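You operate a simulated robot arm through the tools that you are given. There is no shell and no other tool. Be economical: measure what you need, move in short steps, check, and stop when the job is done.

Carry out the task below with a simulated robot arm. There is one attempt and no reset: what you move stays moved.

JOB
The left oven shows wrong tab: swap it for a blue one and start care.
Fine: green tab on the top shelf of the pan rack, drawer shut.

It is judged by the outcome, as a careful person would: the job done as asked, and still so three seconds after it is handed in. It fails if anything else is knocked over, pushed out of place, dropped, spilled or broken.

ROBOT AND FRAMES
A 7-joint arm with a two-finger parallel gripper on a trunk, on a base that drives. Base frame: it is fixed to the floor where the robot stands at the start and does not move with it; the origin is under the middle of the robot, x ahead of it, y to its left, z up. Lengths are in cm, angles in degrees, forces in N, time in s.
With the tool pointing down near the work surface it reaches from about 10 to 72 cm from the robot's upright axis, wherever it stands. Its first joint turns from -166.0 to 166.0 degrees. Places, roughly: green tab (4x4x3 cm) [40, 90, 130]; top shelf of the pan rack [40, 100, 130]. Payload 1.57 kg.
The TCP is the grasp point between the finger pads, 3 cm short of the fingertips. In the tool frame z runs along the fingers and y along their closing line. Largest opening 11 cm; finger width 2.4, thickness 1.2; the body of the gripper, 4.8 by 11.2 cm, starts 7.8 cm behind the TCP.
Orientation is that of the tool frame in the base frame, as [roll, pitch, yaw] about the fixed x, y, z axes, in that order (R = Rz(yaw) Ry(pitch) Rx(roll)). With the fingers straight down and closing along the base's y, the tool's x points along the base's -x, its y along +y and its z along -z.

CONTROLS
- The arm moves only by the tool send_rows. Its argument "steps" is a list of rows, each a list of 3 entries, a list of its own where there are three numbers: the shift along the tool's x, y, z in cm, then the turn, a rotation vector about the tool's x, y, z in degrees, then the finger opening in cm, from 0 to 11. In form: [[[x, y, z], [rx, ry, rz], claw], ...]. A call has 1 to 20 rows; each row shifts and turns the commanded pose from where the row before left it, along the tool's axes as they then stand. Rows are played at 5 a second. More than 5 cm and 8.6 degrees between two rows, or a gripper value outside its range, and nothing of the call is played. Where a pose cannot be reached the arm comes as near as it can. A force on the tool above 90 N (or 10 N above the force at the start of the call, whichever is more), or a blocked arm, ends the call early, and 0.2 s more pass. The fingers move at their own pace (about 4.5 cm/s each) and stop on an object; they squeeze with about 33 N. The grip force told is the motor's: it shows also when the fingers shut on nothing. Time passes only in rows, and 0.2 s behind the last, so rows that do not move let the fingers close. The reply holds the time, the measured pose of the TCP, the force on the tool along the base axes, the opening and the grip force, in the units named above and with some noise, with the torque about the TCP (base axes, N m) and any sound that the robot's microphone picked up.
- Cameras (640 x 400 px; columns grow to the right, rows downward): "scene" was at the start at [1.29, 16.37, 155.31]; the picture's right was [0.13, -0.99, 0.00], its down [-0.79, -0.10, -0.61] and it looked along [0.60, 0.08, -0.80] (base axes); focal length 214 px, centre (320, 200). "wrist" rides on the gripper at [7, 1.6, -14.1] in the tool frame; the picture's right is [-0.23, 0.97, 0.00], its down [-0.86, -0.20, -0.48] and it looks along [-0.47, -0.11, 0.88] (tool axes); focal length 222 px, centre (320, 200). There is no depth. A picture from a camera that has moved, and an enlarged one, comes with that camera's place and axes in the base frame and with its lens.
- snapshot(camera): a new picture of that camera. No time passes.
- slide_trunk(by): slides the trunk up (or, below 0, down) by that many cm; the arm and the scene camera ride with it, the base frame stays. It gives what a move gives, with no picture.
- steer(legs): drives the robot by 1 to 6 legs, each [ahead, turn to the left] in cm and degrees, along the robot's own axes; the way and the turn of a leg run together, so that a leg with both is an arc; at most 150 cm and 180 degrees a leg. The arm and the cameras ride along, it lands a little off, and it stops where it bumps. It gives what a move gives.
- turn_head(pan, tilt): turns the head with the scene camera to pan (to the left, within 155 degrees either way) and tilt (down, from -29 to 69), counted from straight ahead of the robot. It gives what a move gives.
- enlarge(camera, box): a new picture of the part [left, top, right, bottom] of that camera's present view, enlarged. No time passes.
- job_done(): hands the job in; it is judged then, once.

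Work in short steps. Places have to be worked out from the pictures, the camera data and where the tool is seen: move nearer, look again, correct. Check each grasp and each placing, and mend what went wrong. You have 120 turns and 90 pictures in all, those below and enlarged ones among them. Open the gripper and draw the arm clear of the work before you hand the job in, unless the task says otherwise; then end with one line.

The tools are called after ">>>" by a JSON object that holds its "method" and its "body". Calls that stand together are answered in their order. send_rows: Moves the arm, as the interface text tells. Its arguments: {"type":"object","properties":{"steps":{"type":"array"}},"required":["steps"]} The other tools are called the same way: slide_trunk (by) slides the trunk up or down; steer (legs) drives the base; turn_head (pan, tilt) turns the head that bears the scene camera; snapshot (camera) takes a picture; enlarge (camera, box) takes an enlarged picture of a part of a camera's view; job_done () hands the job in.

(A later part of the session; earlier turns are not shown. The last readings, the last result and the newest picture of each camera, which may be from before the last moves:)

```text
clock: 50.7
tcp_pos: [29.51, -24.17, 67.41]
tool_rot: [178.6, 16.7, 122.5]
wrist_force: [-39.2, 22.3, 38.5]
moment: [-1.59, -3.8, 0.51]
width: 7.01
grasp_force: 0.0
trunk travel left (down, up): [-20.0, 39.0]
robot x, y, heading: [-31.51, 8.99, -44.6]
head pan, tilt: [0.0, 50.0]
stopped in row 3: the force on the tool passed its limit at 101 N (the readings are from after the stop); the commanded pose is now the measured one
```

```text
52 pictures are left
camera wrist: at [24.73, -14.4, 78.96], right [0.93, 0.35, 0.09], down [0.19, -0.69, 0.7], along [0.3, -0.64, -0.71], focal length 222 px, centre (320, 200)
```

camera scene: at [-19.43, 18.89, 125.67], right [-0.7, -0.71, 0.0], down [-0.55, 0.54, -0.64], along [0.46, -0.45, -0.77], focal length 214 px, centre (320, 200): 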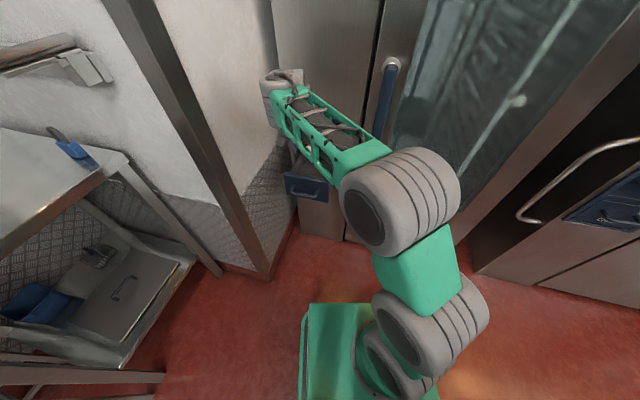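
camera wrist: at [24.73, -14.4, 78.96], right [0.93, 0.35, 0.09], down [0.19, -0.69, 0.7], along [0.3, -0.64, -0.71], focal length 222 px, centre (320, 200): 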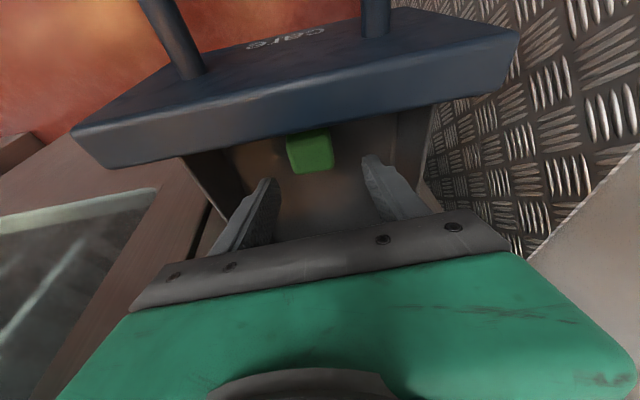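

Row limit is 5 cm combined; resend with smaller rows.

>>> {"method": "send_rows", "body": {"steps": [[[0.3, 0, -2.5], [0, 0, 0], 7], [[0, 0, -4], [0, 0, 0], 7], [[0, 0, -4], [0, 0, 0], 7], [[3, 0, -3], [0, 0, 0], 7], [[3, 0, -3], [0, 0, 0], 7], [[4, 0, 0], [0, 0, 0], 7]]}}

>>> {"method": "snapshot", "body": {"camera": "wrist"}}

```text
clock: 52.1
tcp_pos: [21.46, -12.35, 79.35]
tool_rot: [179.2, 15.9, 122.7]
wrist_force: [-0.7, 0.7, -0.4]
moment: [0.02, -0.01, -0.01]
width: 7.01
grasp_force: 0.0
trunk travel left (down, up): [-20.0, 39.0]
robot x, y, heading: [-31.45, 9.04, -44.8]
head pan, tilt: [0.0, 50.0]
```

```text
51 pictures are left
camera wrist: at [17.01, -2.8, 91.02], right [0.94, 0.34, 0.08], down [0.2, -0.69, 0.69], along [0.29, -0.63, -0.72], focal length 222 px, centre (320, 200)
```

wrist: 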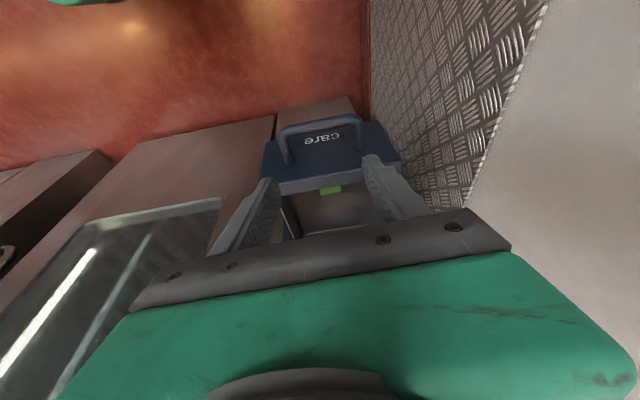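

The shower head overhangs the tab. I'll draw the drawer a bit further: closed fingertips behind the drawer front, then push outward.

>>> {"method": "send_rows", "body": {"steps": [[[-4.3, -0.4, 1.2], [0, 0, 0], 0], [[-4.3, -0.4, 1.2], [0, 0, 0], 0], [[0, 0, 0], [0, 0, 0], 0], [[1.1, 0, 4], [0, 0, 0], 0], [[1.1, 0, 4], [0, 0, 0], 0]]}}

>>> {"method": "snapshot", "body": {"camera": "wrist"}}

```text
clock: 53.3
tcp_pos: [25.62, -20.24, 71.4]
tool_rot: [179.1, 16.1, 122.5]
wrist_force: [0.1, -0.6, 0.4]
moment: [-0.04, -0.01, 0.0]
width: 0.0
grasp_force: 19.2
trunk travel left (down, up): [-20.0, 39.0]
robot x, y, heading: [-31.89, 9.29, -44.5]
head pan, tilt: [0.0, 50.0]
```

```text
50 pictures are left
camera wrist: at [21.18, -10.59, 83.02], right [0.94, 0.34, 0.08], down [0.2, -0.69, 0.69], along [0.29, -0.63, -0.72], focal length 222 px, centre (320, 200)
```

wrist: 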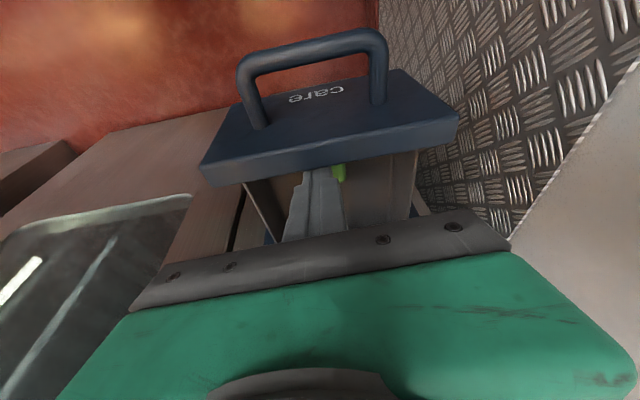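

Tips are behind the front. Down 1 cm and push outward about 5 cm.

>>> {"method": "send_rows", "body": {"steps": [[[0.3, 0, 1.2], [0, 0, 0], 0], [[1.4, 0, -0.4], [0, 0, 0], 0], [[1.4, 0, -0.4], [0, 0, 0], 0], [[1.4, 0, -0.4], [0, 0, 0], 0], [[1.0, 0, -0.3], [0, 0, 0], 0]]}}

>>> {"method": "snapshot", "body": {"camera": "wrist"}}

```text
clock: 54.2
tcp_pos: [24.83, -18.71, 70.53]
tool_rot: [178.1, 17.7, 121.4]
wrist_force: [5.9, -8.3, 3.1]
moment: [0.85, 0.42, 0.05]
width: 0.02
grasp_force: 20.8
trunk travel left (down, up): [-20.0, 39.0]
robot x, y, heading: [-31.23, 9.2, -45.3]
head pan, tilt: [0.0, 50.0]
stopped in row 4: the force on the tool passed its limit at 106 N (the readings are from after the stop); the commanded pose is now the measured one
```

```text
49 pictures are left
camera wrist: at [20.0, -8.79, 81.93], right [0.94, 0.33, 0.1], down [0.16, -0.68, 0.71], along [0.3, -0.65, -0.7], focal length 222 px, centre (320, 200)
```

wrist: 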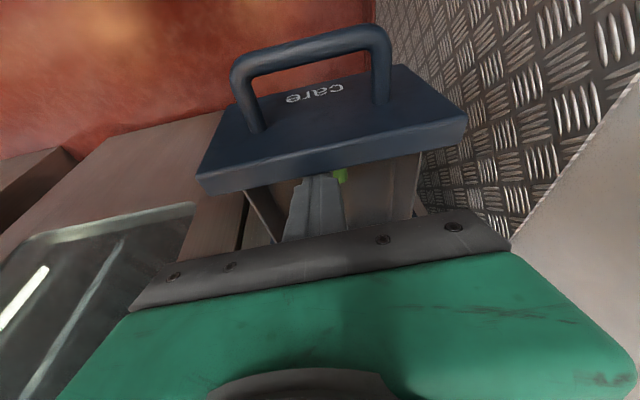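

The drawer is at its stop. So I'll grasp with a 20° tilt, which clears both the rim and shower head. Rise vertically, fix orientation, open.

>>> {"method": "send_rows", "body": {"steps": [[[-0.6, 0, 0], [0, 0, 0], 0], [[-1.2, 0, -3.8], [0, 0, 0], 0], [[-1.2, 0, -3.8], [0, 0, 0], 0], [[-0.9, 0, -2.3], [0, 0, 0], 0], [[0, 0, 0], [1.9, -2.3, -1.3], 7], [[0, 0, 0], [0, 0, 0], 7]]}}

>>> {"method": "snapshot", "body": {"camera": "wrist"}}

```text
clock: 55.6
tcp_pos: [24.54, -19.42, 81.08]
tool_rot: [-179.4, 20.0, 122.9]
wrist_force: [-0.4, -0.1, 0.4]
moment: [0.02, -0.02, -0.01]
width: 4.99
grasp_force: 0.0
trunk travel left (down, up): [-20.0, 39.0]
robot x, y, heading: [-31.7, 9.05, -44.9]
head pan, tilt: [0.0, 50.0]
```

```text
48 pictures are left
camera wrist: at [19.92, -8.88, 91.94], right [0.94, 0.34, 0.07], down [0.18, -0.64, 0.74], along [0.3, -0.68, -0.67], focal length 222 px, centre (320, 200)
```

wrist: 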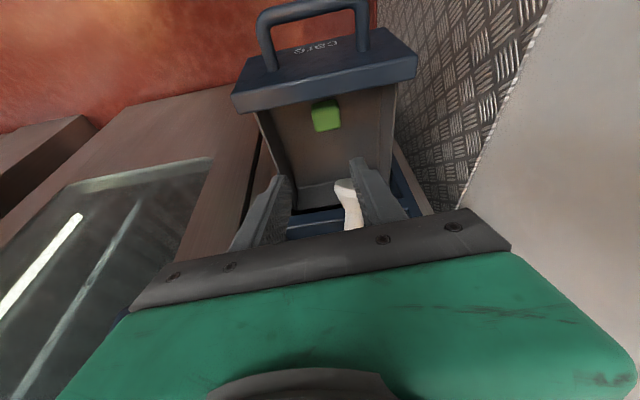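

The shower head now sits a little further in. Zoom on the tab to get its exact place.

>>> {"method": "enlarge", "body": {"camera": "wrist", "box": [250, 80, 410, 240]}}

```text
2.50 times, centred on (330, 160) of wrist
camera zoom: at [19.92, -8.88, 91.94], right [0.94, 0.34, 0.07], down [0.18, -0.64, 0.74], along [0.3, -0.68, -0.67], focal length 555 px, centre (295, 300)
```

zoom: 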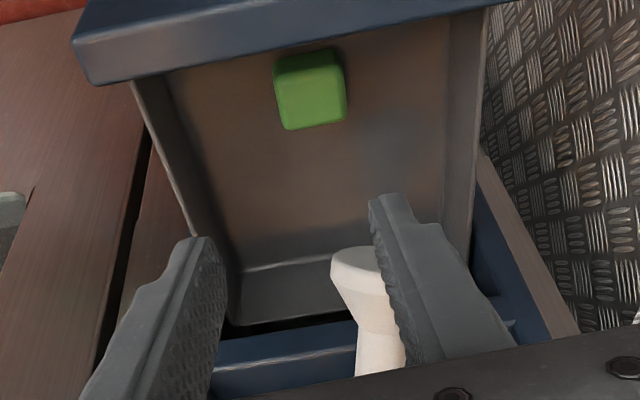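

Tab top centre now ≈ (28.6,-23.2,62); use tilt 14°. Move to 10 cm above and verify.

>>> {"method": "send_rows", "body": {"steps": [[[0, 0, 0], [-0.5, 6, 0], 7], [[-0.2, -1.4, 2.8], [0, 0, 0], 7], [[0, 0, 3], [0, 0, 0], 7], [[0, 0, 3], [0, 0, 0], 7]]}}

>>> {"method": "enlarge", "body": {"camera": "wrist", "box": [220, 80, 420, 240]}}

```text
clock: 56.6
tcp_pos: [24.76, -22.04, 72.52]
tool_rot: [179.9, 14.1, 122.8]
wrist_force: [-0.8, 0.1, -0.1]
moment: [-0.02, 0.01, -0.01]
width: 7.01
grasp_force: 0.0
trunk travel left (down, up): [-20.0, 39.0]
robot x, y, heading: [-31.49, 9.09, -44.8]
head pan, tilt: [0.0, 50.0]
```

```text
2.50 times, centred on (320, 160) of wrist
camera zoom: at [20.63, -12.65, 84.67], right [0.94, 0.34, 0.05], down [0.22, -0.71, 0.67], along [0.27, -0.62, -0.74], focal length 555 px, centre (320, 300)
```

zoom: 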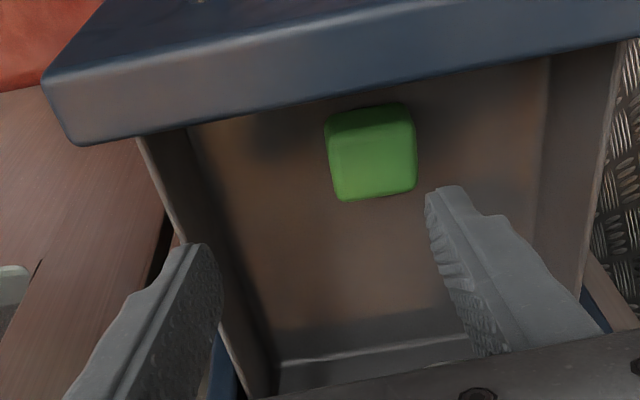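

Tab confirmed at (28.5,-23.4); I shifted the wrong way laterally. Shift +2.4 left, descend.

>>> {"method": "send_rows", "body": {"steps": [[[0, 2.4, 0], [0, 0, 0], 7], [[0, 0, 2.5], [0, 0, 0], 7], [[0, 0, 2.5], [0, 0, 0], 7], [[0, 0, 2], [0, 0, 0], 7]]}}

>>> {"method": "snapshot", "body": {"camera": "wrist"}}

```text
clock: 57.6
tcp_pos: [27.72, -22.12, 66.3]
tool_rot: [179.8, 14.4, 122.6]
wrist_force: [-11.9, 7.2, 20.0]
moment: [-0.92, -1.6, 0.06]
width: 7.01
grasp_force: 0.1
trunk travel left (down, up): [-20.0, 39.0]
robot x, y, heading: [-31.2, 9.09, -44.8]
head pan, tilt: [0.0, 50.0]
```

```text
45 pictures are left
camera wrist: at [23.61, -12.8, 78.31], right [0.94, 0.34, 0.06], down [0.21, -0.71, 0.68], along [0.27, -0.62, -0.73], focal length 222 px, centre (320, 200)
```

wrist: 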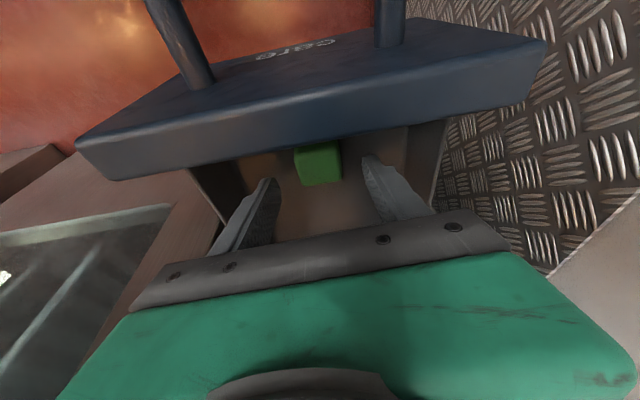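

Again light contact, likely the shower on the left of the palm. Back off and look from the scene camera.

>>> {"method": "send_rows", "body": {"steps": [[[0, 0, -4], [0, 0, 0], 7], [[0, 0, -4], [0, 0, 0], 7], [[0, -3, -3], [0, 0, 0], 7], [[3, -3, 0], [0, 0, 0], 7], [[3, -3, 0], [0, 0, 0], 7], [[4, -3, 0], [0, 0, 0], 7], [[4, 0, 0], [0, 0, 0], 7], [[4, 0, 0], [0, 0, 0], 7]]}}

>>> {"method": "enlarge", "body": {"camera": "scene", "box": [260, 90, 380, 210]}}

>>> {"method": "snapshot", "body": {"camera": "wrist"}}

```text
clock: 59.4
tcp_pos: [6.51, -11.65, 72.19]
tool_rot: [-179.9, 13.9, 122.9]
wrist_force: [0.1, 0.3, 0.5]
moment: [0.0, 0.0, 0.0]
width: 6.98
grasp_force: 0.1
trunk travel left (down, up): [-20.0, 39.0]
robot x, y, heading: [-31.55, 8.98, -44.8]
head pan, tilt: [0.0, 50.0]
```

```text
3.33 times, centred on (320, 150) of scene
camera zoom: at [-19.3, 18.74, 125.67], right [-0.71, -0.71, 0.0], down [-0.54, 0.54, -0.64], along [0.45, -0.45, -0.77], focal length 715 px, centre (320, 367)
```

zoom: 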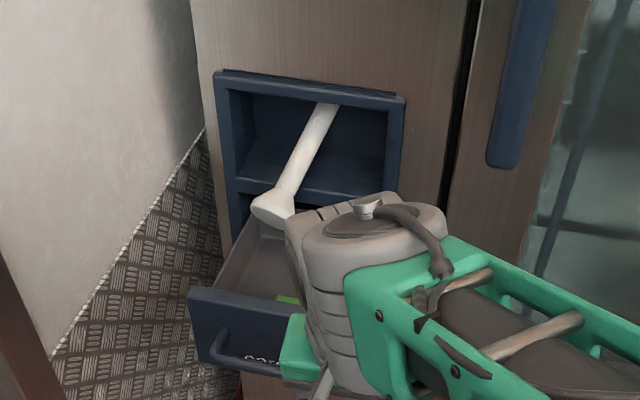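

```text
43 pictures are left
camera wrist: at [2.41, -2.21, 84.15], right [0.94, 0.34, 0.05], down [0.22, -0.71, 0.67], along [0.27, -0.62, -0.74], focal length 222 px, centre (320, 200)
```

wrist: 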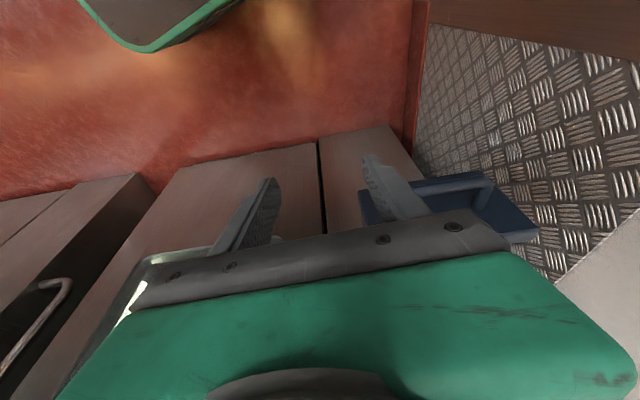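

The shower head overhangs close above the tab. I'll instead approach with the hand leaning to the right (fingers pointing down-left, closing front-to-back). Rise, level, roll −90°.

>>> {"method": "send_rows", "body": {"steps": [[[0, 0, -4], [0, 7, 0], 7], [[0, 0, -4], [0, 7, 0], 7], [[0, 0, -4], [0, 0, 0], 7], [[0, 0, 0], [0, 0, -8.2], 7], [[0, 0, 0], [0, 0, -8.2], 7], [[0, 0, 0], [0, 0, -8.2], 7], [[0, 0, 0], [0, 0, -8.2], 7], [[0, 0, 0], [0, 0, -8.2], 7], [[0, 0, 0], [0, 0, -8.2], 7], [[0, 0, 0], [0, 0, -8.2], 7], [[0, 0, 0], [0, 0, -8.2], 7], [[0, 0, 0], [0, 0, -8.2], 7], [[0, 0, 0], [0, 0, -8.2], 7], [[0, 0, 0], [0, 0, -8], 7]]}}

>>> {"method": "snapshot", "body": {"camera": "wrist"}}

```text
clock: 62.4
tcp_pos: [5.88, -10.46, 84.08]
tool_rot: [180.0, 0.0, -147.1]
wrist_force: [0.8, 0.0, 0.0]
moment: [-0.04, -0.01, -0.02]
width: 7.02
grasp_force: 0.0
trunk travel left (down, up): [-20.0, 39.0]
robot x, y, heading: [-30.92, 9.27, -44.9]
head pan, tilt: [0.0, 50.0]
```

```text
42 pictures are left
camera wrist: at [-0.82, -12.86, 98.23], right [-0.34, 0.94, 0.0], down [0.83, 0.3, 0.48], along [0.45, 0.16, -0.88], focal length 222 px, centre (320, 200)
```

wrist: 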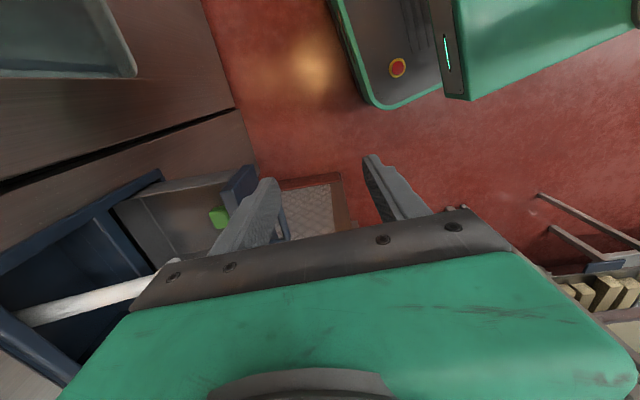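

The tab is clearly visible and its location (28.4,-23.6) agrees. Lean the hand right 24° and move inward above the drawer.

>>> {"method": "send_rows", "body": {"steps": [[[0, 0, 0], [0, -8, 0], 7], [[0, 0, 0], [0, -8, 0], 7], [[0, 0, 0], [0, -8, 0], 7], [[-0.3, -4.6, 0], [0, 0, 0], 7], [[-0.3, -4.6, 0], [0, 0, 0], 7], [[-0.3, -4.6, 0], [0, 0, 0], 7], [[-0.3, -4.6, 0], [0, 0, 0], 7], [[-0.3, -4.6, 0], [0, 0, 0], 7]]}}

>>> {"method": "snapshot", "body": {"camera": "wrist"}}

```text
clock: 64.2
tcp_pos: [18.47, -27.37, 82.79]
tool_rot: [-179.8, 23.9, -147.0]
wrist_force: [0.2, -0.1, 0.9]
moment: [0.01, 0.01, 0.0]
width: 7.02
grasp_force: 0.1
out of reach, approached as far as the arm can: row 8
trunk travel left (down, up): [-20.0, 39.0]
robot x, y, heading: [-31.7, 9.22, -44.7]
head pan, tilt: [0.0, 50.0]
```

```text
41 pictures are left
camera wrist: at [7.4, -32.57, 92.89], right [-0.35, 0.93, 0.09], down [0.6, 0.15, 0.79], along [0.72, 0.33, -0.61], focal length 222 px, centre (320, 200)
```

wrist: 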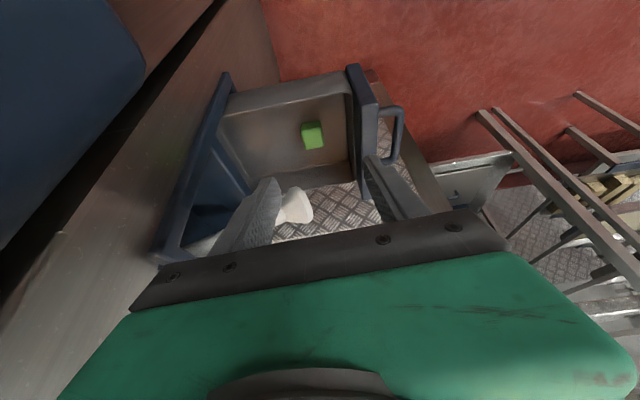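

The shower head is at (32.6,-24.8,73), clear of the leaned path. Move to pre-grasp along the tool axis.

>>> {"method": "send_rows", "body": {"steps": [[[-0.3, 0, 4], [0, 0, 0], 7], [[-0.3, -1, 4], [0, 0, 0], 7]]}}

>>> {"method": "snapshot", "body": {"camera": "wrist"}}

```text
clock: 64.8
tcp_pos: [22.31, -26.28, 75.57]
tool_rot: [179.9, 23.9, -147.3]
wrist_force: [-0.1, 0.4, -0.1]
moment: [-0.02, -0.04, 0.02]
width: 7.0
grasp_force: 0.2
trunk travel left (down, up): [-20.0, 39.0]
robot x, y, heading: [-31.43, 9.27, -45.0]
head pan, tilt: [0.0, 50.0]
```

```text
40 pictures are left
camera wrist: at [11.2, -31.67, 85.79], right [-0.35, 0.93, 0.09], down [0.6, 0.15, 0.78], along [0.72, 0.33, -0.61], focal length 222 px, centre (320, 200)
```

wrist: 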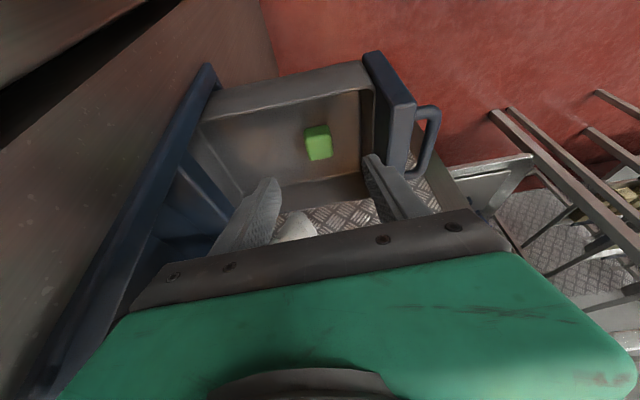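

Descend 9 cm along the tool axis and check.

>>> {"method": "send_rows", "body": {"steps": [[[-0.3, -0.5, 3], [0, 0, 0], 7], [[0, 0, 3], [0, 0, 0], 7], [[0, 0, 3], [0, 0, 0], 7]]}}

>>> {"method": "snapshot", "body": {"camera": "wrist"}}

```text
clock: 65.6
tcp_pos: [25.83, -24.51, 67.64]
tool_rot: [180.0, 23.9, -147.4]
wrist_force: [-0.4, 0.3, 0.2]
moment: [-0.03, 0.03, 0.0]
width: 7.0
grasp_force: 0.1
trunk travel left (down, up): [-20.0, 39.0]
robot x, y, heading: [-31.61, 8.92, -45.3]
head pan, tilt: [0.0, 50.0]
```

```text
39 pictures are left
camera wrist: at [14.7, -29.87, 77.69], right [-0.35, 0.93, 0.09], down [0.6, 0.15, 0.78], along [0.72, 0.33, -0.61], focal length 222 px, centre (320, 200)
```

wrist: 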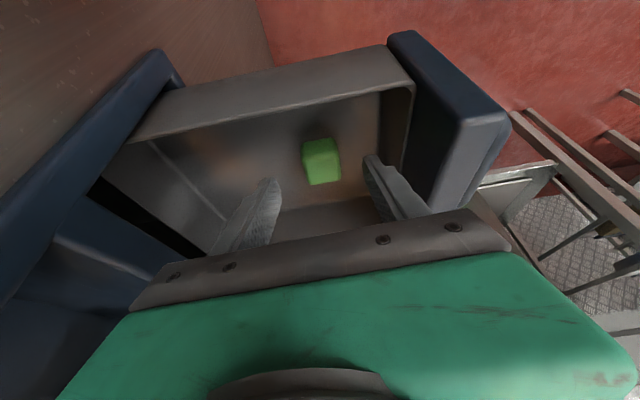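

No contact now. Zoom to fix the lateral alignment.

>>> {"method": "enlarge", "body": {"camera": "wrist", "box": [220, 110, 420, 240]}}

```text
3.08 times, centred on (320, 175) of wrist
camera zoom: at [14.7, -29.87, 77.69], right [-0.35, 0.93, 0.09], down [0.6, 0.15, 0.78], along [0.72, 0.33, -0.61], focal length 684 px, centre (320, 277)
```

zoom: 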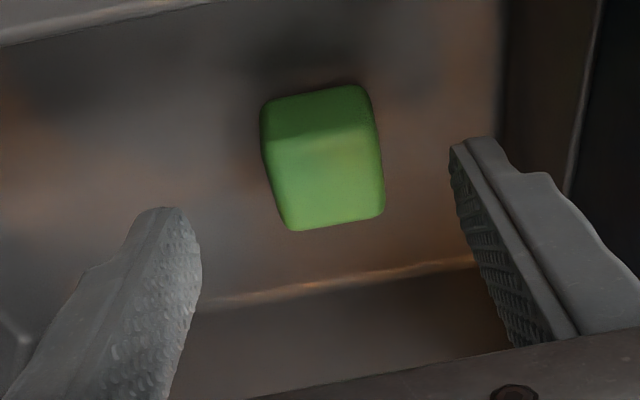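

Tab top centre ≈ (29.3,-22.6,61). Descend the last 6.5 cm slowly.

>>> {"method": "send_rows", "body": {"steps": [[[-0.3, -0.1, 2.5], [0, 0, 0], 7], [[0, 0, 2], [0, 0, 0], 7], [[0, 0, 1.8], [0, 0, 0], 7]]}}

>>> {"method": "snapshot", "body": {"camera": "wrist"}}

```text
clock: 66.4
tcp_pos: [28.1, -23.44, 62.88]
tool_rot: [-179.2, 24.2, -147.1]
wrist_force: [-15.7, -9.6, 42.8]
moment: [1.04, 1.32, 0.7]
width: 7.0
grasp_force: 0.1
trunk travel left (down, up): [-20.0, 39.0]
robot x, y, heading: [-31.37, 9.21, -45.0]
head pan, tilt: [0.0, 50.0]
```

```text
37 pictures are left
camera wrist: at [16.91, -28.6, 72.99], right [-0.35, 0.93, 0.08], down [0.59, 0.15, 0.79], along [0.72, 0.32, -0.61], focal length 222 px, centre (320, 200)
```

wrist: 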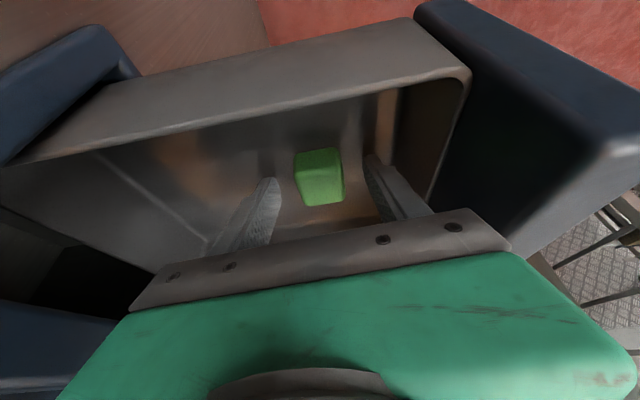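

Axial force indicates the fingertips reached the drawer floor; tab is between the fingers. Lift 0.4 cm and close.

>>> {"method": "send_rows", "body": {"steps": [[[0, 0, -0.5], [0, 0, 0], 7], [[0, 0, 0], [0, 0, 0], 4.5], [[0, 0, 0], [0, 0, 0], 2], [[0, 0, 0], [0, 0, 0], 2], [[0, 0, 0], [0, 0, 0], 2]]}}

>>> {"method": "snapshot", "body": {"camera": "wrist"}}

```text
clock: 67.6
tcp_pos: [27.99, -23.18, 63.0]
tool_rot: [-179.5, 24.2, -147.0]
wrist_force: [-7.8, -3.1, 50.3]
moment: [3.08, 1.27, 1.18]
width: 3.96
grasp_force: 10.8
trunk travel left (down, up): [-20.0, 39.0]
robot x, y, heading: [-31.08, 9.19, -44.9]
head pan, tilt: [0.0, 50.0]
```

```text
36 pictures are left
camera wrist: at [16.82, -28.4, 72.97], right [-0.35, 0.93, 0.09], down [0.6, 0.15, 0.79], along [0.72, 0.33, -0.61], focal length 222 px, centre (320, 200)
```

wrist: 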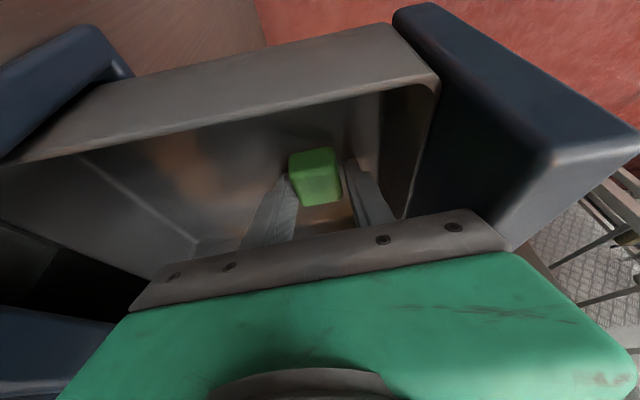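

Width 3.96 – the tab is held. Squeeze fully and lift along the tool axis.

>>> {"method": "send_rows", "body": {"steps": [[[0, 0, 0], [0, 0, 0], 0], [[0, 0, -0.5], [0, 0, 0], 0], [[0, 0, -1], [0, 0, 0], 0], [[0, 0, -2], [0, 0, 0], 0], [[0, 0, -3], [0, 0, 0], 0]]}}

>>> {"method": "snapshot", "body": {"camera": "wrist"}}

```text
clock: 68.8
tcp_pos: [25.71, -24.59, 68.36]
tool_rot: [179.7, 24.0, -147.4]
wrist_force: [0.1, 0.0, 0.0]
moment: [-0.01, 0.0, 0.01]
width: 3.49
grasp_force: 33.2
trunk travel left (down, up): [-20.0, 39.0]
robot x, y, heading: [-31.46, 9.39, -45.1]
head pan, tilt: [0.0, 50.0]
```

```text
35 pictures are left
camera wrist: at [14.6, -29.8, 78.46], right [-0.35, 0.93, 0.1], down [0.6, 0.15, 0.78], along [0.72, 0.33, -0.61], focal length 222 px, centre (320, 200)
```

wrist: 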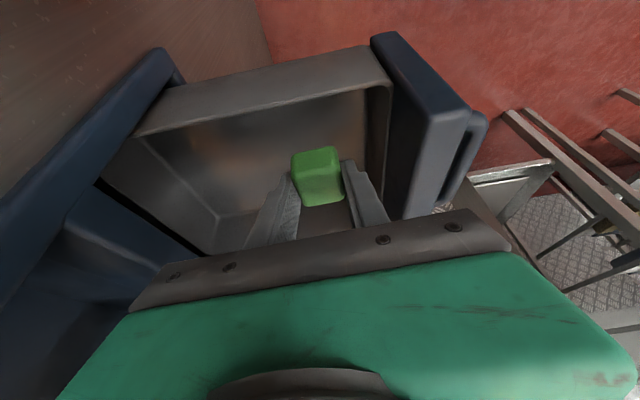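

Tab held securely. Lift out, retreat from the oven and level the tool.

>>> {"method": "send_rows", "body": {"steps": [[[0, 0, -4], [0, 0, 0], 0], [[0, 0, -4], [0, 0, 0], 0], [[0, 0, -4], [0, 0, 0], 0], [[0, 4.5, 0], [0, 0, 0], 0], [[0, 4.5, 0], [0, 0, 0], 0], [[0, 4.5, 0], [0, 0, 0], 0], [[0, 4.5, 0], [0, 0, 0], 0], [[0, 4.5, 0], [0, 8, 0], 0], [[0, 2, 0], [0, 8, 0], 0], [[0, 0, 0], [0, 8, 0], 0]]}}

>>> {"method": "slide_trunk", "body": {"by": 39}}

>>> {"method": "snapshot", "body": {"camera": "wrist"}}

```text
clock: 71.0
tcp_pos: [8.33, -6.5, 79.33]
tool_rot: [179.9, -0.1, -147.0]
wrist_force: [-0.3, 0.1, -0.8]
moment: [-0.01, -0.03, 0.01]
width: 3.5
grasp_force: 33.3
trunk travel left (down, up): [-20.0, 39.0]
robot x, y, heading: [-31.38, 8.9, -45.0]
head pan, tilt: [0.0, 50.0]
```

```text
clock: 74.8
tcp_pos: [8.45, -6.4, 118.38]
tool_rot: [179.9, 0.0, -147.4]
wrist_force: [0.0, -0.2, -0.7]
moment: [0.0, 0.02, -0.04]
width: 3.49
grasp_force: 33.1
trunk travel left (down, up): [-59.0, 0.0]
robot x, y, heading: [-31.15, 8.82, -44.8]
head pan, tilt: [0.0, 50.0]
```

```text
34 pictures are left
camera wrist: at [1.7, -9.04, 132.46], right [-0.34, 0.94, 0.0], down [0.83, 0.29, 0.48], along [0.45, 0.16, -0.88], focal length 222 px, centre (320, 200)
```

wrist: 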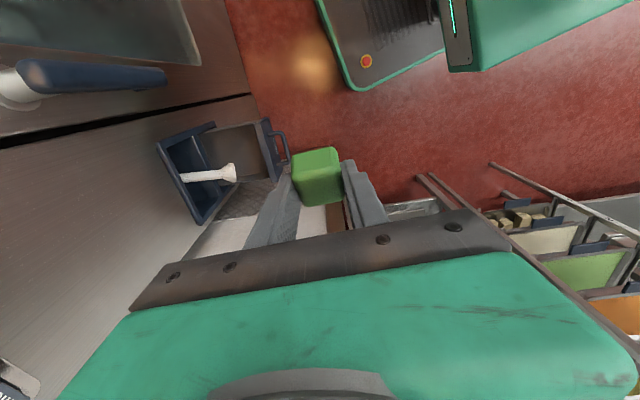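

Raise the arm to travel height (~142), then drive: turn left 99° and go ~40 cm toward the rack.

>>> {"method": "send_rows", "body": {"steps": [[[0, 0, -4.5], [0, 0, 0], 0], [[0, 0, -4.5], [0, 0, 0], 0], [[0, 0, -4.5], [0, 0, 0], 0], [[0, 0, -4.5], [0, 0, 0], 0], [[0, 0, -4.5], [0, 0, 0], 0], [[0, 0, -3], [0, 0, 0], 0]]}}

>>> {"method": "steer", "body": {"legs": [[0, 98]]}}

>>> {"method": "snapshot", "body": {"camera": "scene"}}

```text
clock: 76.2
tcp_pos: [8.72, -6.57, 143.81]
tool_rot: [179.9, -0.1, -147.3]
wrist_force: [0.3, 0.8, -0.2]
moment: [0.01, 0.04, -0.04]
width: 3.49
grasp_force: 32.4
trunk travel left (down, up): [-59.0, 0.0]
robot x, y, heading: [-31.19, 9.44, -45.0]
head pan, tilt: [0.0, 50.0]
```

```text
clock: 80.6
tcp_pos: [-20.32, 50.46, 143.74]
tool_rot: [179.9, -0.1, -50.7]
wrist_force: [-0.3, 0.2, -0.4]
moment: [0.0, -0.05, 0.0]
width: 3.48
grasp_force: 32.9
trunk travel left (down, up): [-59.0, 0.0]
robot x, y, heading: [-31.59, 8.86, 51.6]
head pan, tilt: [0.0, 50.0]
```

```text
33 pictures are left
camera scene: at [-42.48, 19.92, 164.67], right [0.78, -0.62, 0.0], down [-0.48, -0.6, -0.64], along [0.4, 0.5, -0.77], focal length 214 px, centre (320, 200)
```

scene: 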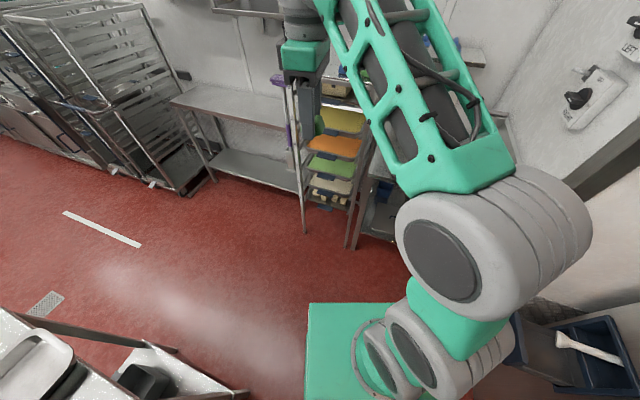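

Way ahead is clear. Drive 40 cm and look at the rack top.

>>> {"method": "steer", "body": {"legs": [[40, 0]]}}

>>> {"method": "turn_head", "body": {"pan": 20, "tilt": 35}}

>>> {"method": "snapshot", "body": {"camera": "scene"}}

>>> {"method": "snapshot", "body": {"camera": "wrist"}}

```text
clock: 83.1
tcp_pos: [4.69, 82.3, 143.75]
tool_rot: [179.9, -0.1, -50.9]
wrist_force: [0.1, -0.5, -0.3]
moment: [-0.03, -0.03, -0.01]
width: 3.49
grasp_force: 32.9
trunk travel left (down, up): [-59.0, 0.0]
robot x, y, heading: [-6.4, 40.36, 51.8]
head pan, tilt: [0.0, 50.0]
```

```text
clock: 84.0
tcp_pos: [4.69, 82.19, 143.85]
tool_rot: [180.0, -0.1, -50.8]
wrist_force: [0.1, 0.4, -0.2]
moment: [-0.02, 0.02, 0.04]
width: 3.5
grasp_force: 33.1
trunk travel left (down, up): [-59.0, 0.0]
robot x, y, heading: [-6.18, 40.83, 51.7]
head pan, tilt: [20.0, 35.0]
```

```text
32 pictures are left
camera scene: at [-19.38, 53.91, 166.83], right [0.95, -0.32, 0.0], down [-0.18, -0.54, -0.82], along [0.26, 0.78, -0.57], focal length 214 px, centre (320, 200)
```

scene: 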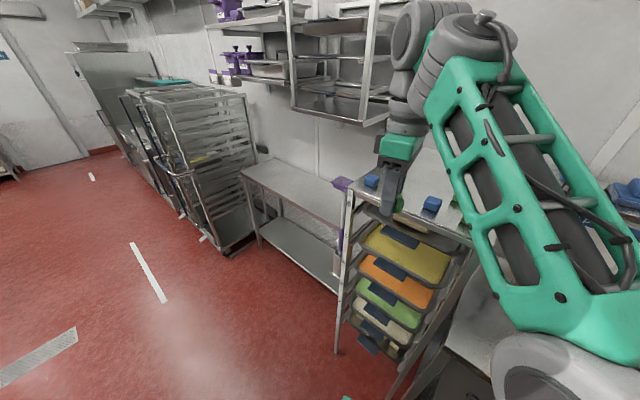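

```text
31 pictures are left
camera wrist: at [7.93, 75.73, 157.88], right [-0.9, -0.44, 0.0], down [-0.39, 0.79, 0.48], along [-0.21, 0.43, -0.88], focal length 222 px, centre (320, 200)
```

wrist: 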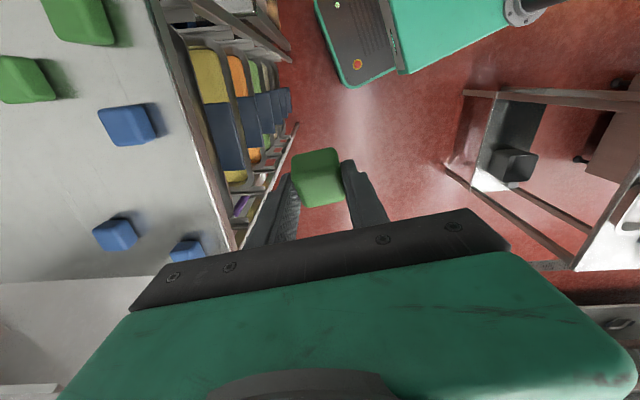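

Rack tabs located: blues at (25,89),(25,105),(16,104); greens (34,89),(29,81); shelf z≈129.5. The tab was gripped with a 24° lean, so I'll place it with the same lean. Drive 6 cm closer, lean, and move over a free spot near (32,98).

>>> {"method": "steer", "body": {"legs": [[6, 0]]}}

>>> {"method": "send_rows", "body": {"steps": [[[0, 0, 0], [0, -8, 0], 0], [[0, 0, 0], [0, -8, 0], 0], [[0, 0, 0], [0, -8, 0], 0], [[1.1, 4.2, -0.5], [0, 0, 0], 0], [[1.1, 4.2, -0.5], [0, 0, 0], 0], [[1.1, 4.2, -0.5], [0, 0, 0], 0], [[1.1, 4.2, -0.5], [0, 0, 0], 0], [[1.1, 4.2, -0.5], [0, 0, 0], 0], [[1.1, 4.2, -0.5], [0, 0, 0], 0]]}}

>>> {"method": "snapshot", "body": {"camera": "wrist"}}

>>> {"method": "snapshot", "body": {"camera": "scene"}}

```text
clock: 84.9
tcp_pos: [8.62, 87.09, 143.64]
tool_rot: [179.9, -0.1, -50.7]
wrist_force: [-0.2, 0.0, -1.4]
moment: [-0.08, 0.07, 0.02]
width: 3.49
grasp_force: 32.9
trunk travel left (down, up): [-59.0, 0.0]
robot x, y, heading: [-2.42, 45.65, 51.7]
head pan, tilt: [20.0, 35.0]
```

```text
clock: 86.9
tcp_pos: [-6.15, 65.32, 143.78]
tool_rot: [179.9, 23.8, -50.6]
wrist_force: [0.3, 1.0, -0.6]
moment: [0.03, 0.02, -0.03]
width: 3.48
grasp_force: 33.0
trunk travel left (down, up): [-59.0, 0.0]
robot x, y, heading: [-2.53, 45.53, 51.6]
head pan, tilt: [20.0, 35.0]
```

```text
30 pictures are left
camera wrist: at [0.24, 54.89, 153.99], right [-0.88, -0.46, 0.09], down [-0.22, 0.58, 0.78], along [-0.41, 0.67, -0.61], focal length 222 px, centre (320, 200)
```

wrist: 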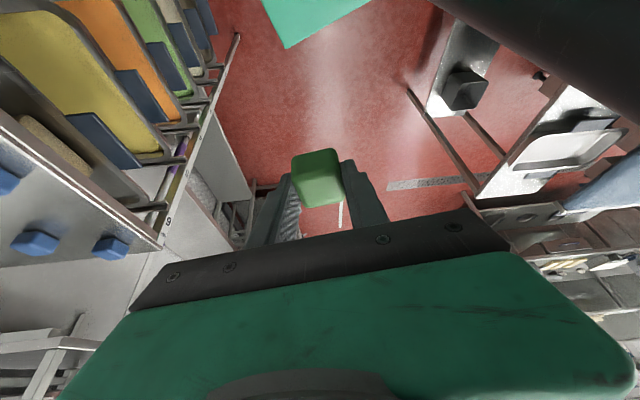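

```text
29 pictures are left
camera scene: at [-15.55, 58.64, 166.85], right [0.95, -0.32, 0.0], down [-0.18, -0.54, -0.82], along [0.26, 0.78, -0.57], focal length 214 px, centre (320, 200)
```

scene: 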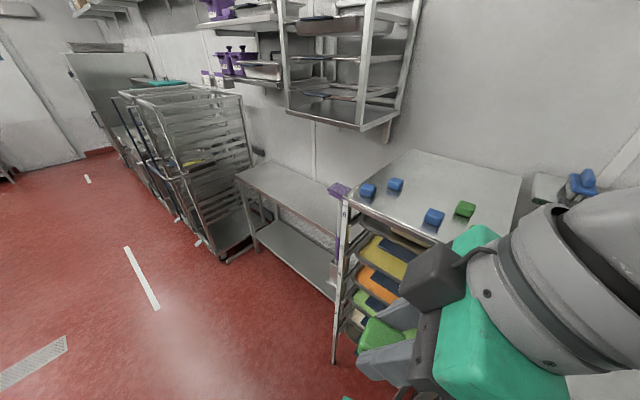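

Wrong y sign (tool y points toward −x,−y here). Target is simply −50 cm along tool y; go there in steps.

>>> {"method": "send_rows", "body": {"steps": [[[0, -4.5, 0], [0, 0, 0], 0], [[0, -4.5, 0], [0, 0, 0], 0], [[0, -4.5, 0], [0, 0, 0], 0], [[0, -4.5, 0], [0, 0, 0], 0], [[0, -4.5, 0], [0, 0, 0], 0], [[0, -4.5, 0], [0, 0, 0], 0], [[0, -4.5, 0], [0, 0, 0], 0], [[0, -4.5, 0], [0, 0, 0], 0], [[0, -4.5, 0], [0, 0, 0], 0], [[0, -4.5, 0], [0, 0, 0], 0]]}}

>>> {"method": "snapshot", "body": {"camera": "wrist"}}

```text
clock: 89.1
tcp_pos: [24.1, 89.57, 138.86]
tool_rot: [-180.0, 23.9, -50.7]
wrist_force: [0.0, -0.4, 0.3]
moment: [0.03, -0.04, -0.03]
width: 3.5
grasp_force: 32.7
out of reach, approached as far as the arm can: row 7, 8, 9, 10
trunk travel left (down, up): [-59.0, 0.0]
robot x, y, heading: [-2.63, 45.29, 51.7]
head pan, tilt: [20.0, 35.0]
```

```text
28 pictures are left
camera wrist: at [30.51, 79.08, 148.99], right [-0.89, -0.46, 0.09], down [-0.22, 0.58, 0.78], along [-0.41, 0.67, -0.61], focal length 222 px, centre (320, 200)
```

wrist: 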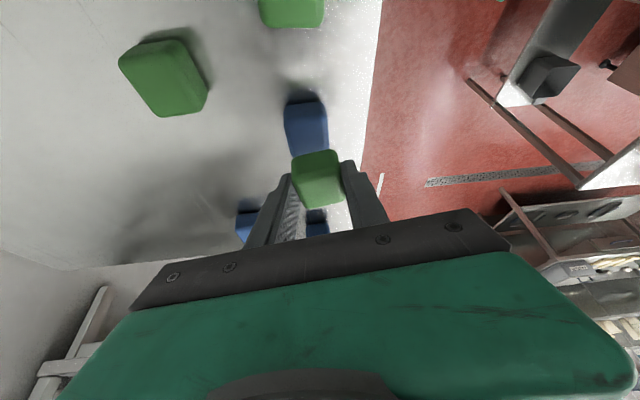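

Reach is limited with a rightward lean; better to lean toward the robot. Back off, level, rotate 77° about tool z, lean again.

>>> {"method": "send_rows", "body": {"steps": [[[0, 4.5, 0], [0, 0, 0], 0], [[0, 4.5, 0], [0, 0, 0], 0], [[0, 4.5, 0], [0, 0, 0], 0], [[0, 3, 0], [0, 8, 0], 0], [[0, 0, 0], [0, 8, 0], 0], [[0, 0, 0], [0, 8, 0], 0], [[0, 0, 0], [0, 0, 8.5], 0], [[0, 0, 0], [0, 0, 8.5], 0], [[0, 0, 0], [0, 0, 8.5], 0], [[0, 0, 0], [0, 0, 8.5], 0], [[0, 0, 0], [0, 0, 8.5], 0], [[0, 0, 0], [0, 0, 8.5], 0], [[0, 0, 0], [0, 0, 8.5], 0], [[0, 0, 0], [0, 0, 8.5], 0], [[0, 0, 0], [0, 0, 8.5], 0], [[0, 0, 0], [0, -8, 0], 0], [[0, 0, 0], [0, -8, 0], 0], [[0, 0, 0], [0, -8, 0], 0]]}}

```text
clock: 92.9
tcp_pos: [11.12, 78.93, 139.04]
tool_rot: [-180.0, 24.1, -127.2]
wrist_force: [-0.4, 0.4, -0.8]
moment: [-0.03, 0.0, 0.0]
width: 3.48
grasp_force: 33.2
trunk travel left (down, up): [-59.0, 0.0]
robot x, y, heading: [-2.3, 45.44, 51.7]
head pan, tilt: [20.0, 35.0]
```

Now move toward (31.4,97.2) with 2 cm extra height.

>>> {"method": "send_rows", "body": {"steps": [[[-0.8, 0, -1.8], [0, 0, 0], 0], [[-4.1, -0.85, 1.83], [0, 0, 0], 0], [[-4.1, -0.85, 1.83], [0, 0, 0], 0], [[-4.1, -0.85, 1.83], [0, 0, 0], 0], [[-4.1, -0.85, 1.83], [0, 0, 0], 0], [[-4.1, -0.85, 1.83], [0, 0, 0], 0], [[-4.1, -0.85, 1.83], [0, 0, 0], 0]]}}

>>> {"method": "snapshot", "body": {"camera": "wrist"}}

>>> {"method": "snapshot", "body": {"camera": "scene"}}

```text
clock: 94.5
tcp_pos: [31.71, 97.28, 140.65]
tool_rot: [-179.9, 23.7, -127.2]
wrist_force: [0.8, -0.3, -0.1]
moment: [0.0, 0.0, -0.02]
width: 3.48
grasp_force: 32.7
trunk travel left (down, up): [-59.0, 0.0]
robot x, y, heading: [-2.26, 45.47, 51.8]
head pan, tilt: [20.0, 35.0]
```

```text
27 pictures are left
camera wrist: at [22.99, 88.51, 150.73], right [-0.65, 0.75, 0.09], down [0.51, 0.35, 0.78], along [0.56, 0.56, -0.61], focal length 222 px, centre (320, 200)
```

wrist: 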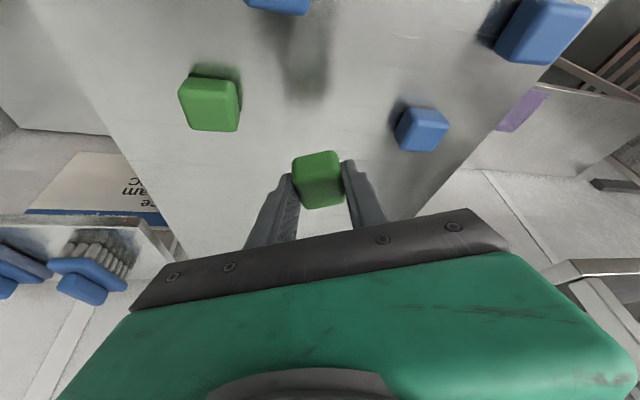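

```text
26 pictures are left
camera scene: at [-15.49, 58.83, 166.83], right [0.95, -0.32, 0.0], down [-0.18, -0.55, -0.82], along [0.26, 0.78, -0.57], focal length 214 px, centre (320, 200)
```

scene: 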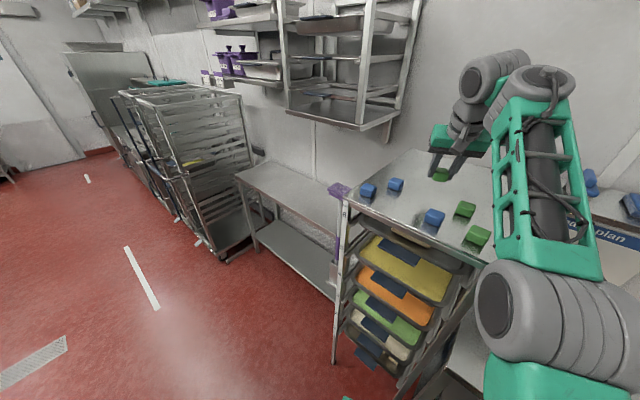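

Well placed over free space. Lower vertically in small steps until contact.

>>> {"method": "send_rows", "body": {"steps": [[[1.2, 0, 2.74], [0, 0, 0], 0], [[0.8, 0, 1.83], [0, 0, 0], 0], [[0.4, 0, 0.9], [0, 0, 0], 0]]}}

>>> {"method": "enlarge", "body": {"camera": "scene", "box": [340, 120, 520, 260]}}

```text
clock: 95.3
tcp_pos: [31.5, 97.23, 134.65]
tool_rot: [-179.9, 23.8, -127.2]
wrist_force: [0.9, 0.1, -0.9]
moment: [0.0, -0.01, 0.0]
width: 3.5
grasp_force: 32.7
trunk travel left (down, up): [-59.0, 0.0]
robot x, y, heading: [-2.93, 45.7, 51.7]
head pan, tilt: [20.0, 35.0]
```

```text
2.86 times, centred on (430, 190) of scene
camera zoom: at [-15.6, 58.69, 166.84], right [0.95, -0.32, 0.0], down [-0.18, -0.54, -0.82], along [0.26, 0.78, -0.57], focal length 613 px, centre (6, 229)
```

zoom: 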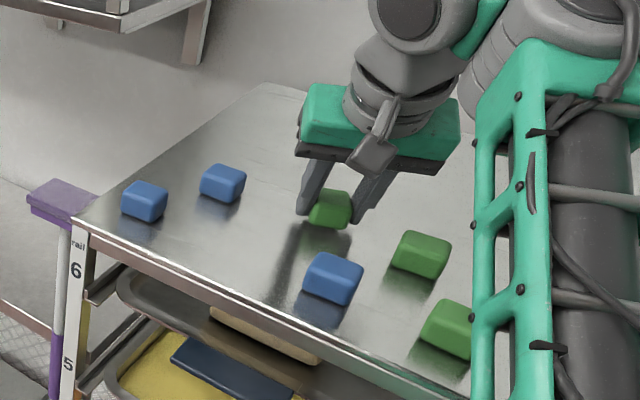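

Still slightly above the shelf. Lower in 0.5 cm steps until contact.

>>> {"method": "send_rows", "body": {"steps": [[[0.2, 0, 0.46], [0, 0, 0], 0], [[0.2, 0, 0.46], [0, 0, 0], 0], [[0.1, 0, 0.23], [0, 0, 0], 0]]}}

```text
clock: 96.1
tcp_pos: [31.72, 97.19, 134.23]
tool_rot: [179.8, 24.7, -127.3]
wrist_force: [9.7, 10.1, 41.2]
moment: [0.25, -0.54, 0.34]
width: 3.46
grasp_force: 33.0
trunk travel left (down, up): [-59.0, 0.0]
robot x, y, heading: [-2.61, 45.65, 51.4]
head pan, tilt: [20.0, 35.0]
```

Contact (41 N). Ease up a touch, release and retract.

>>> {"method": "send_rows", "body": {"steps": [[[-0.2, 0, -0.5], [0, 0, 0], 0], [[0, 0, 0], [0, 0, 0], 6], [[0, 0, 0], [0, 0, 0], 6], [[0, 0, -3], [0, 0, 0], 6], [[0, 0, -4], [0, 0, 0], 6], [[0, 0, -3], [0, 0, 0], 6]]}}

>>> {"method": "snapshot", "body": {"camera": "wrist"}}

```text
clock: 97.5
tcp_pos: [29.36, 93.89, 143.25]
tool_rot: [-180.0, 23.8, -127.0]
wrist_force: [0.4, 0.3, 0.2]
moment: [-0.02, -0.01, -0.02]
width: 6.01
grasp_force: 0.2
trunk travel left (down, up): [-59.0, 0.0]
robot x, y, heading: [-2.42, 45.38, 51.8]
head pan, tilt: [20.0, 35.0]
```

```text
24 pictures are left
camera wrist: at [20.64, 85.25, 153.31], right [-0.65, 0.75, 0.09], down [0.51, 0.35, 0.78], along [0.56, 0.56, -0.62], focal length 222 px, centre (320, 200)
```

wrist: 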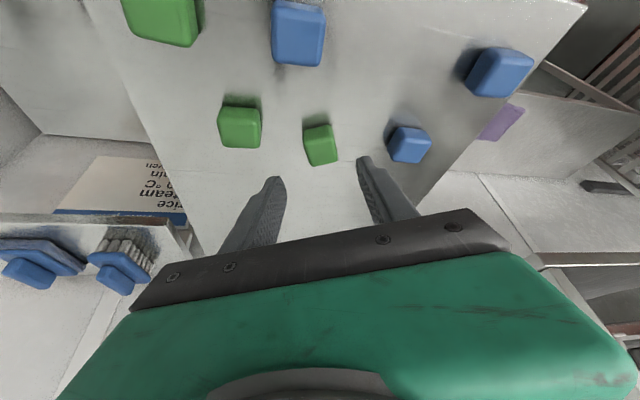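

Green tab rests flat on the shelf. Blue nearest is at (24.7,88.9), aligned with the rack (~122°). Turn yaw by −20° and move to pre-grasp over it.

>>> {"method": "send_rows", "body": {"steps": [[[0, 0, 0], [2.7, 0, 6.1], 7], [[0, 0, 0], [2.7, 0, 6.1], 7], [[0, 0, 0], [2.7, 0, 6.1], 7], [[3.5, -0.7, -1], [0, 0, 0], 7], [[3.5, -0.7, -1], [0, 0, 0], 7], [[3.6, -0.6, -1], [0, 0, 0], 7]]}}

>>> {"method": "snapshot", "body": {"camera": "wrist"}}

```text
clock: 98.9
tcp_pos: [21.07, 86.18, 141.63]
tool_rot: [-179.9, 23.9, -147.3]
wrist_force: [-0.9, 0.2, -1.1]
moment: [-0.01, -0.01, 0.0]
width: 7.02
grasp_force: 0.0
trunk travel left (down, up): [-59.0, 0.0]
robot x, y, heading: [-2.25, 45.25, 51.7]
head pan, tilt: [20.0, 35.0]
```

```text
23 pictures are left
camera wrist: at [10.01, 80.92, 151.76], right [-0.35, 0.93, 0.09], down [0.6, 0.15, 0.78], along [0.72, 0.33, -0.61], focal length 222 px, centre (320, 200)
```

wrist: 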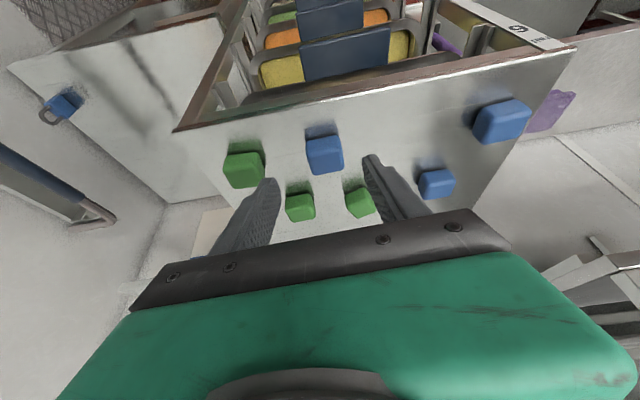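

Blue tab at (24.3,88.7). Descend 7.7 cm along the tool axis.

>>> {"method": "send_rows", "body": {"steps": [[[0.1, 0.4, 3], [0, 0, 0], 7], [[0, 0, 3], [0, 0, 0], 7], [[0, 0, 1.6], [0, 0, 0], 7]]}}

>>> {"method": "snapshot", "body": {"camera": "wrist"}}

```text
clock: 99.7
tcp_pos: [23.35, 88.38, 134.72]
tool_rot: [-179.9, 23.9, -147.2]
wrist_force: [-0.6, -0.4, 0.1]
moment: [0.0, -0.02, 0.0]
width: 7.01
grasp_force: 0.0
trunk travel left (down, up): [-59.0, 0.0]
robot x, y, heading: [-2.28, 45.29, 51.7]
head pan, tilt: [20.0, 35.0]
```

```text
22 pictures are left
camera wrist: at [12.31, 83.19, 144.74], right [-0.35, 0.93, 0.09], down [0.6, 0.15, 0.78], along [0.72, 0.33, -0.61], focal length 222 px, centre (320, 200)
```

wrist: 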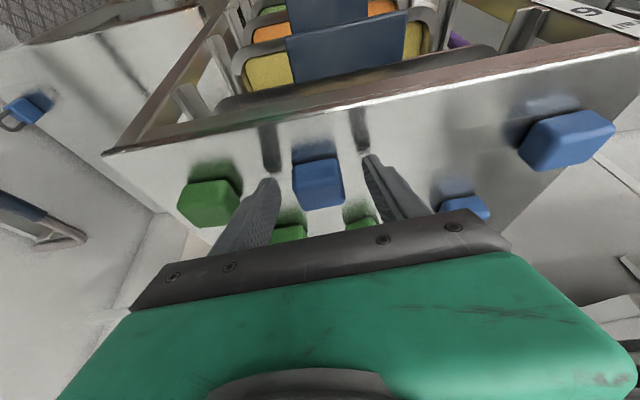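

The blue tab is between the fingers. Close and lift.

>>> {"method": "send_rows", "body": {"steps": [[[0, 0, 0], [0, 0, 0], 3], [[0, 0, 0], [0, 0, 0], 0], [[0, 0, 0], [0, 0, 0], 0], [[0, 0, 0], [0, 0, 0], 0], [[-0.8, 0, -1.83], [0, 0, 0], 0], [[-1.6, 0, -3.66], [0, 0, 0], 0], [[-1.6, 0, -3.66], [0, 0, 0], 0]]}}

>>> {"method": "snapshot", "body": {"camera": "wrist"}}

```text
clock: 101.3
tcp_pos: [23.38, 88.35, 144.39]
tool_rot: [-179.9, 23.7, -147.2]
wrist_force: [-0.2, 0.0, -0.6]
moment: [-0.03, 0.02, -0.03]
width: 3.91
grasp_force: 33.3
trunk travel left (down, up): [-59.0, 0.0]
robot x, y, heading: [-2.48, 45.16, 51.5]
head pan, tilt: [20.0, 35.0]
```

```text
21 pictures are left
camera wrist: at [12.34, 83.09, 154.49], right [-0.35, 0.93, 0.09], down [0.6, 0.15, 0.78], along [0.72, 0.33, -0.61], focal length 222 px, centre (320, 200)
```

wrist: 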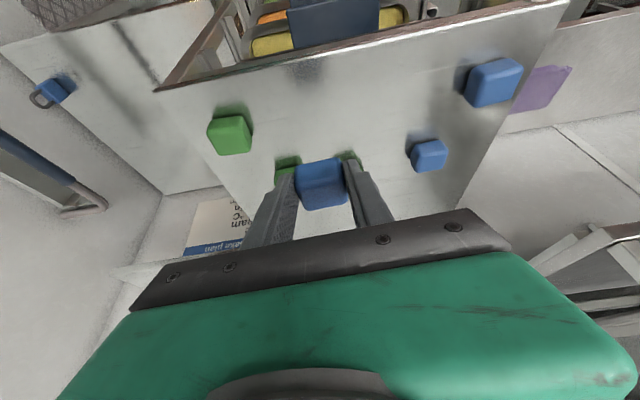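

Blue held (3.91 cm). Retract to the travel pose, level, and roll the tool −97° so it will have the drawer orientation after driving.

>>> {"method": "send_rows", "body": {"steps": [[[4, 2.2, -1.8], [0, 0, 0], 0], [[4, 2.2, -1.8], [0, 0, 0], 0], [[4, 2.2, -1.8], [0, 0, 0], 0], [[0, 0, 0], [0, 8, 0], 0], [[0, 0, 0], [0, 8, 0], 0], [[0, 0, 0], [0, 8, 0], 0], [[0, 0, 0], [0, 0, -8.1], 0], [[0, 0, 0], [0, 0, -8.1], 0], [[0, 0, 0], [0, 0, -8.1], 0], [[0, 0, 0], [0, 0, -8.1], 0], [[0, 0, 0], [0, 0, -8.1], 0], [[0, 0, 0], [0, 0, -8.1], 0], [[0, 0, 0], [0, 0, -8.1], 0], [[0, 0, 0], [0, 0, -8.1], 0], [[0, 0, 0], [0, 0, -8.1], 0], [[0, 0, 0], [0, 0, -8.1], 0], [[0, 0, 0], [0, 0, -8.1], 0], [[0, 0, 0], [0, 0, -8.1], 0]]}}

```text
clock: 103.8
tcp_pos: [8.67, 86.99, 144.3]
tool_rot: [179.8, 0.6, -109.0]
wrist_force: [1.2, 12.1, -18.9]
moment: [-0.79, -0.36, -0.26]
width: 3.89
grasp_force: 33.1
out of reach, approached as far as the arm can: row 7
trunk travel left (down, up): [-59.0, 0.0]
robot x, y, heading: [-2.5, 45.11, 51.7]
head pan, tilt: [20.0, 35.0]
stopped in row 12: the force on the tool passed its limit at 134 N (the readings are from after the stop); the commanded pose is now the measured one
```

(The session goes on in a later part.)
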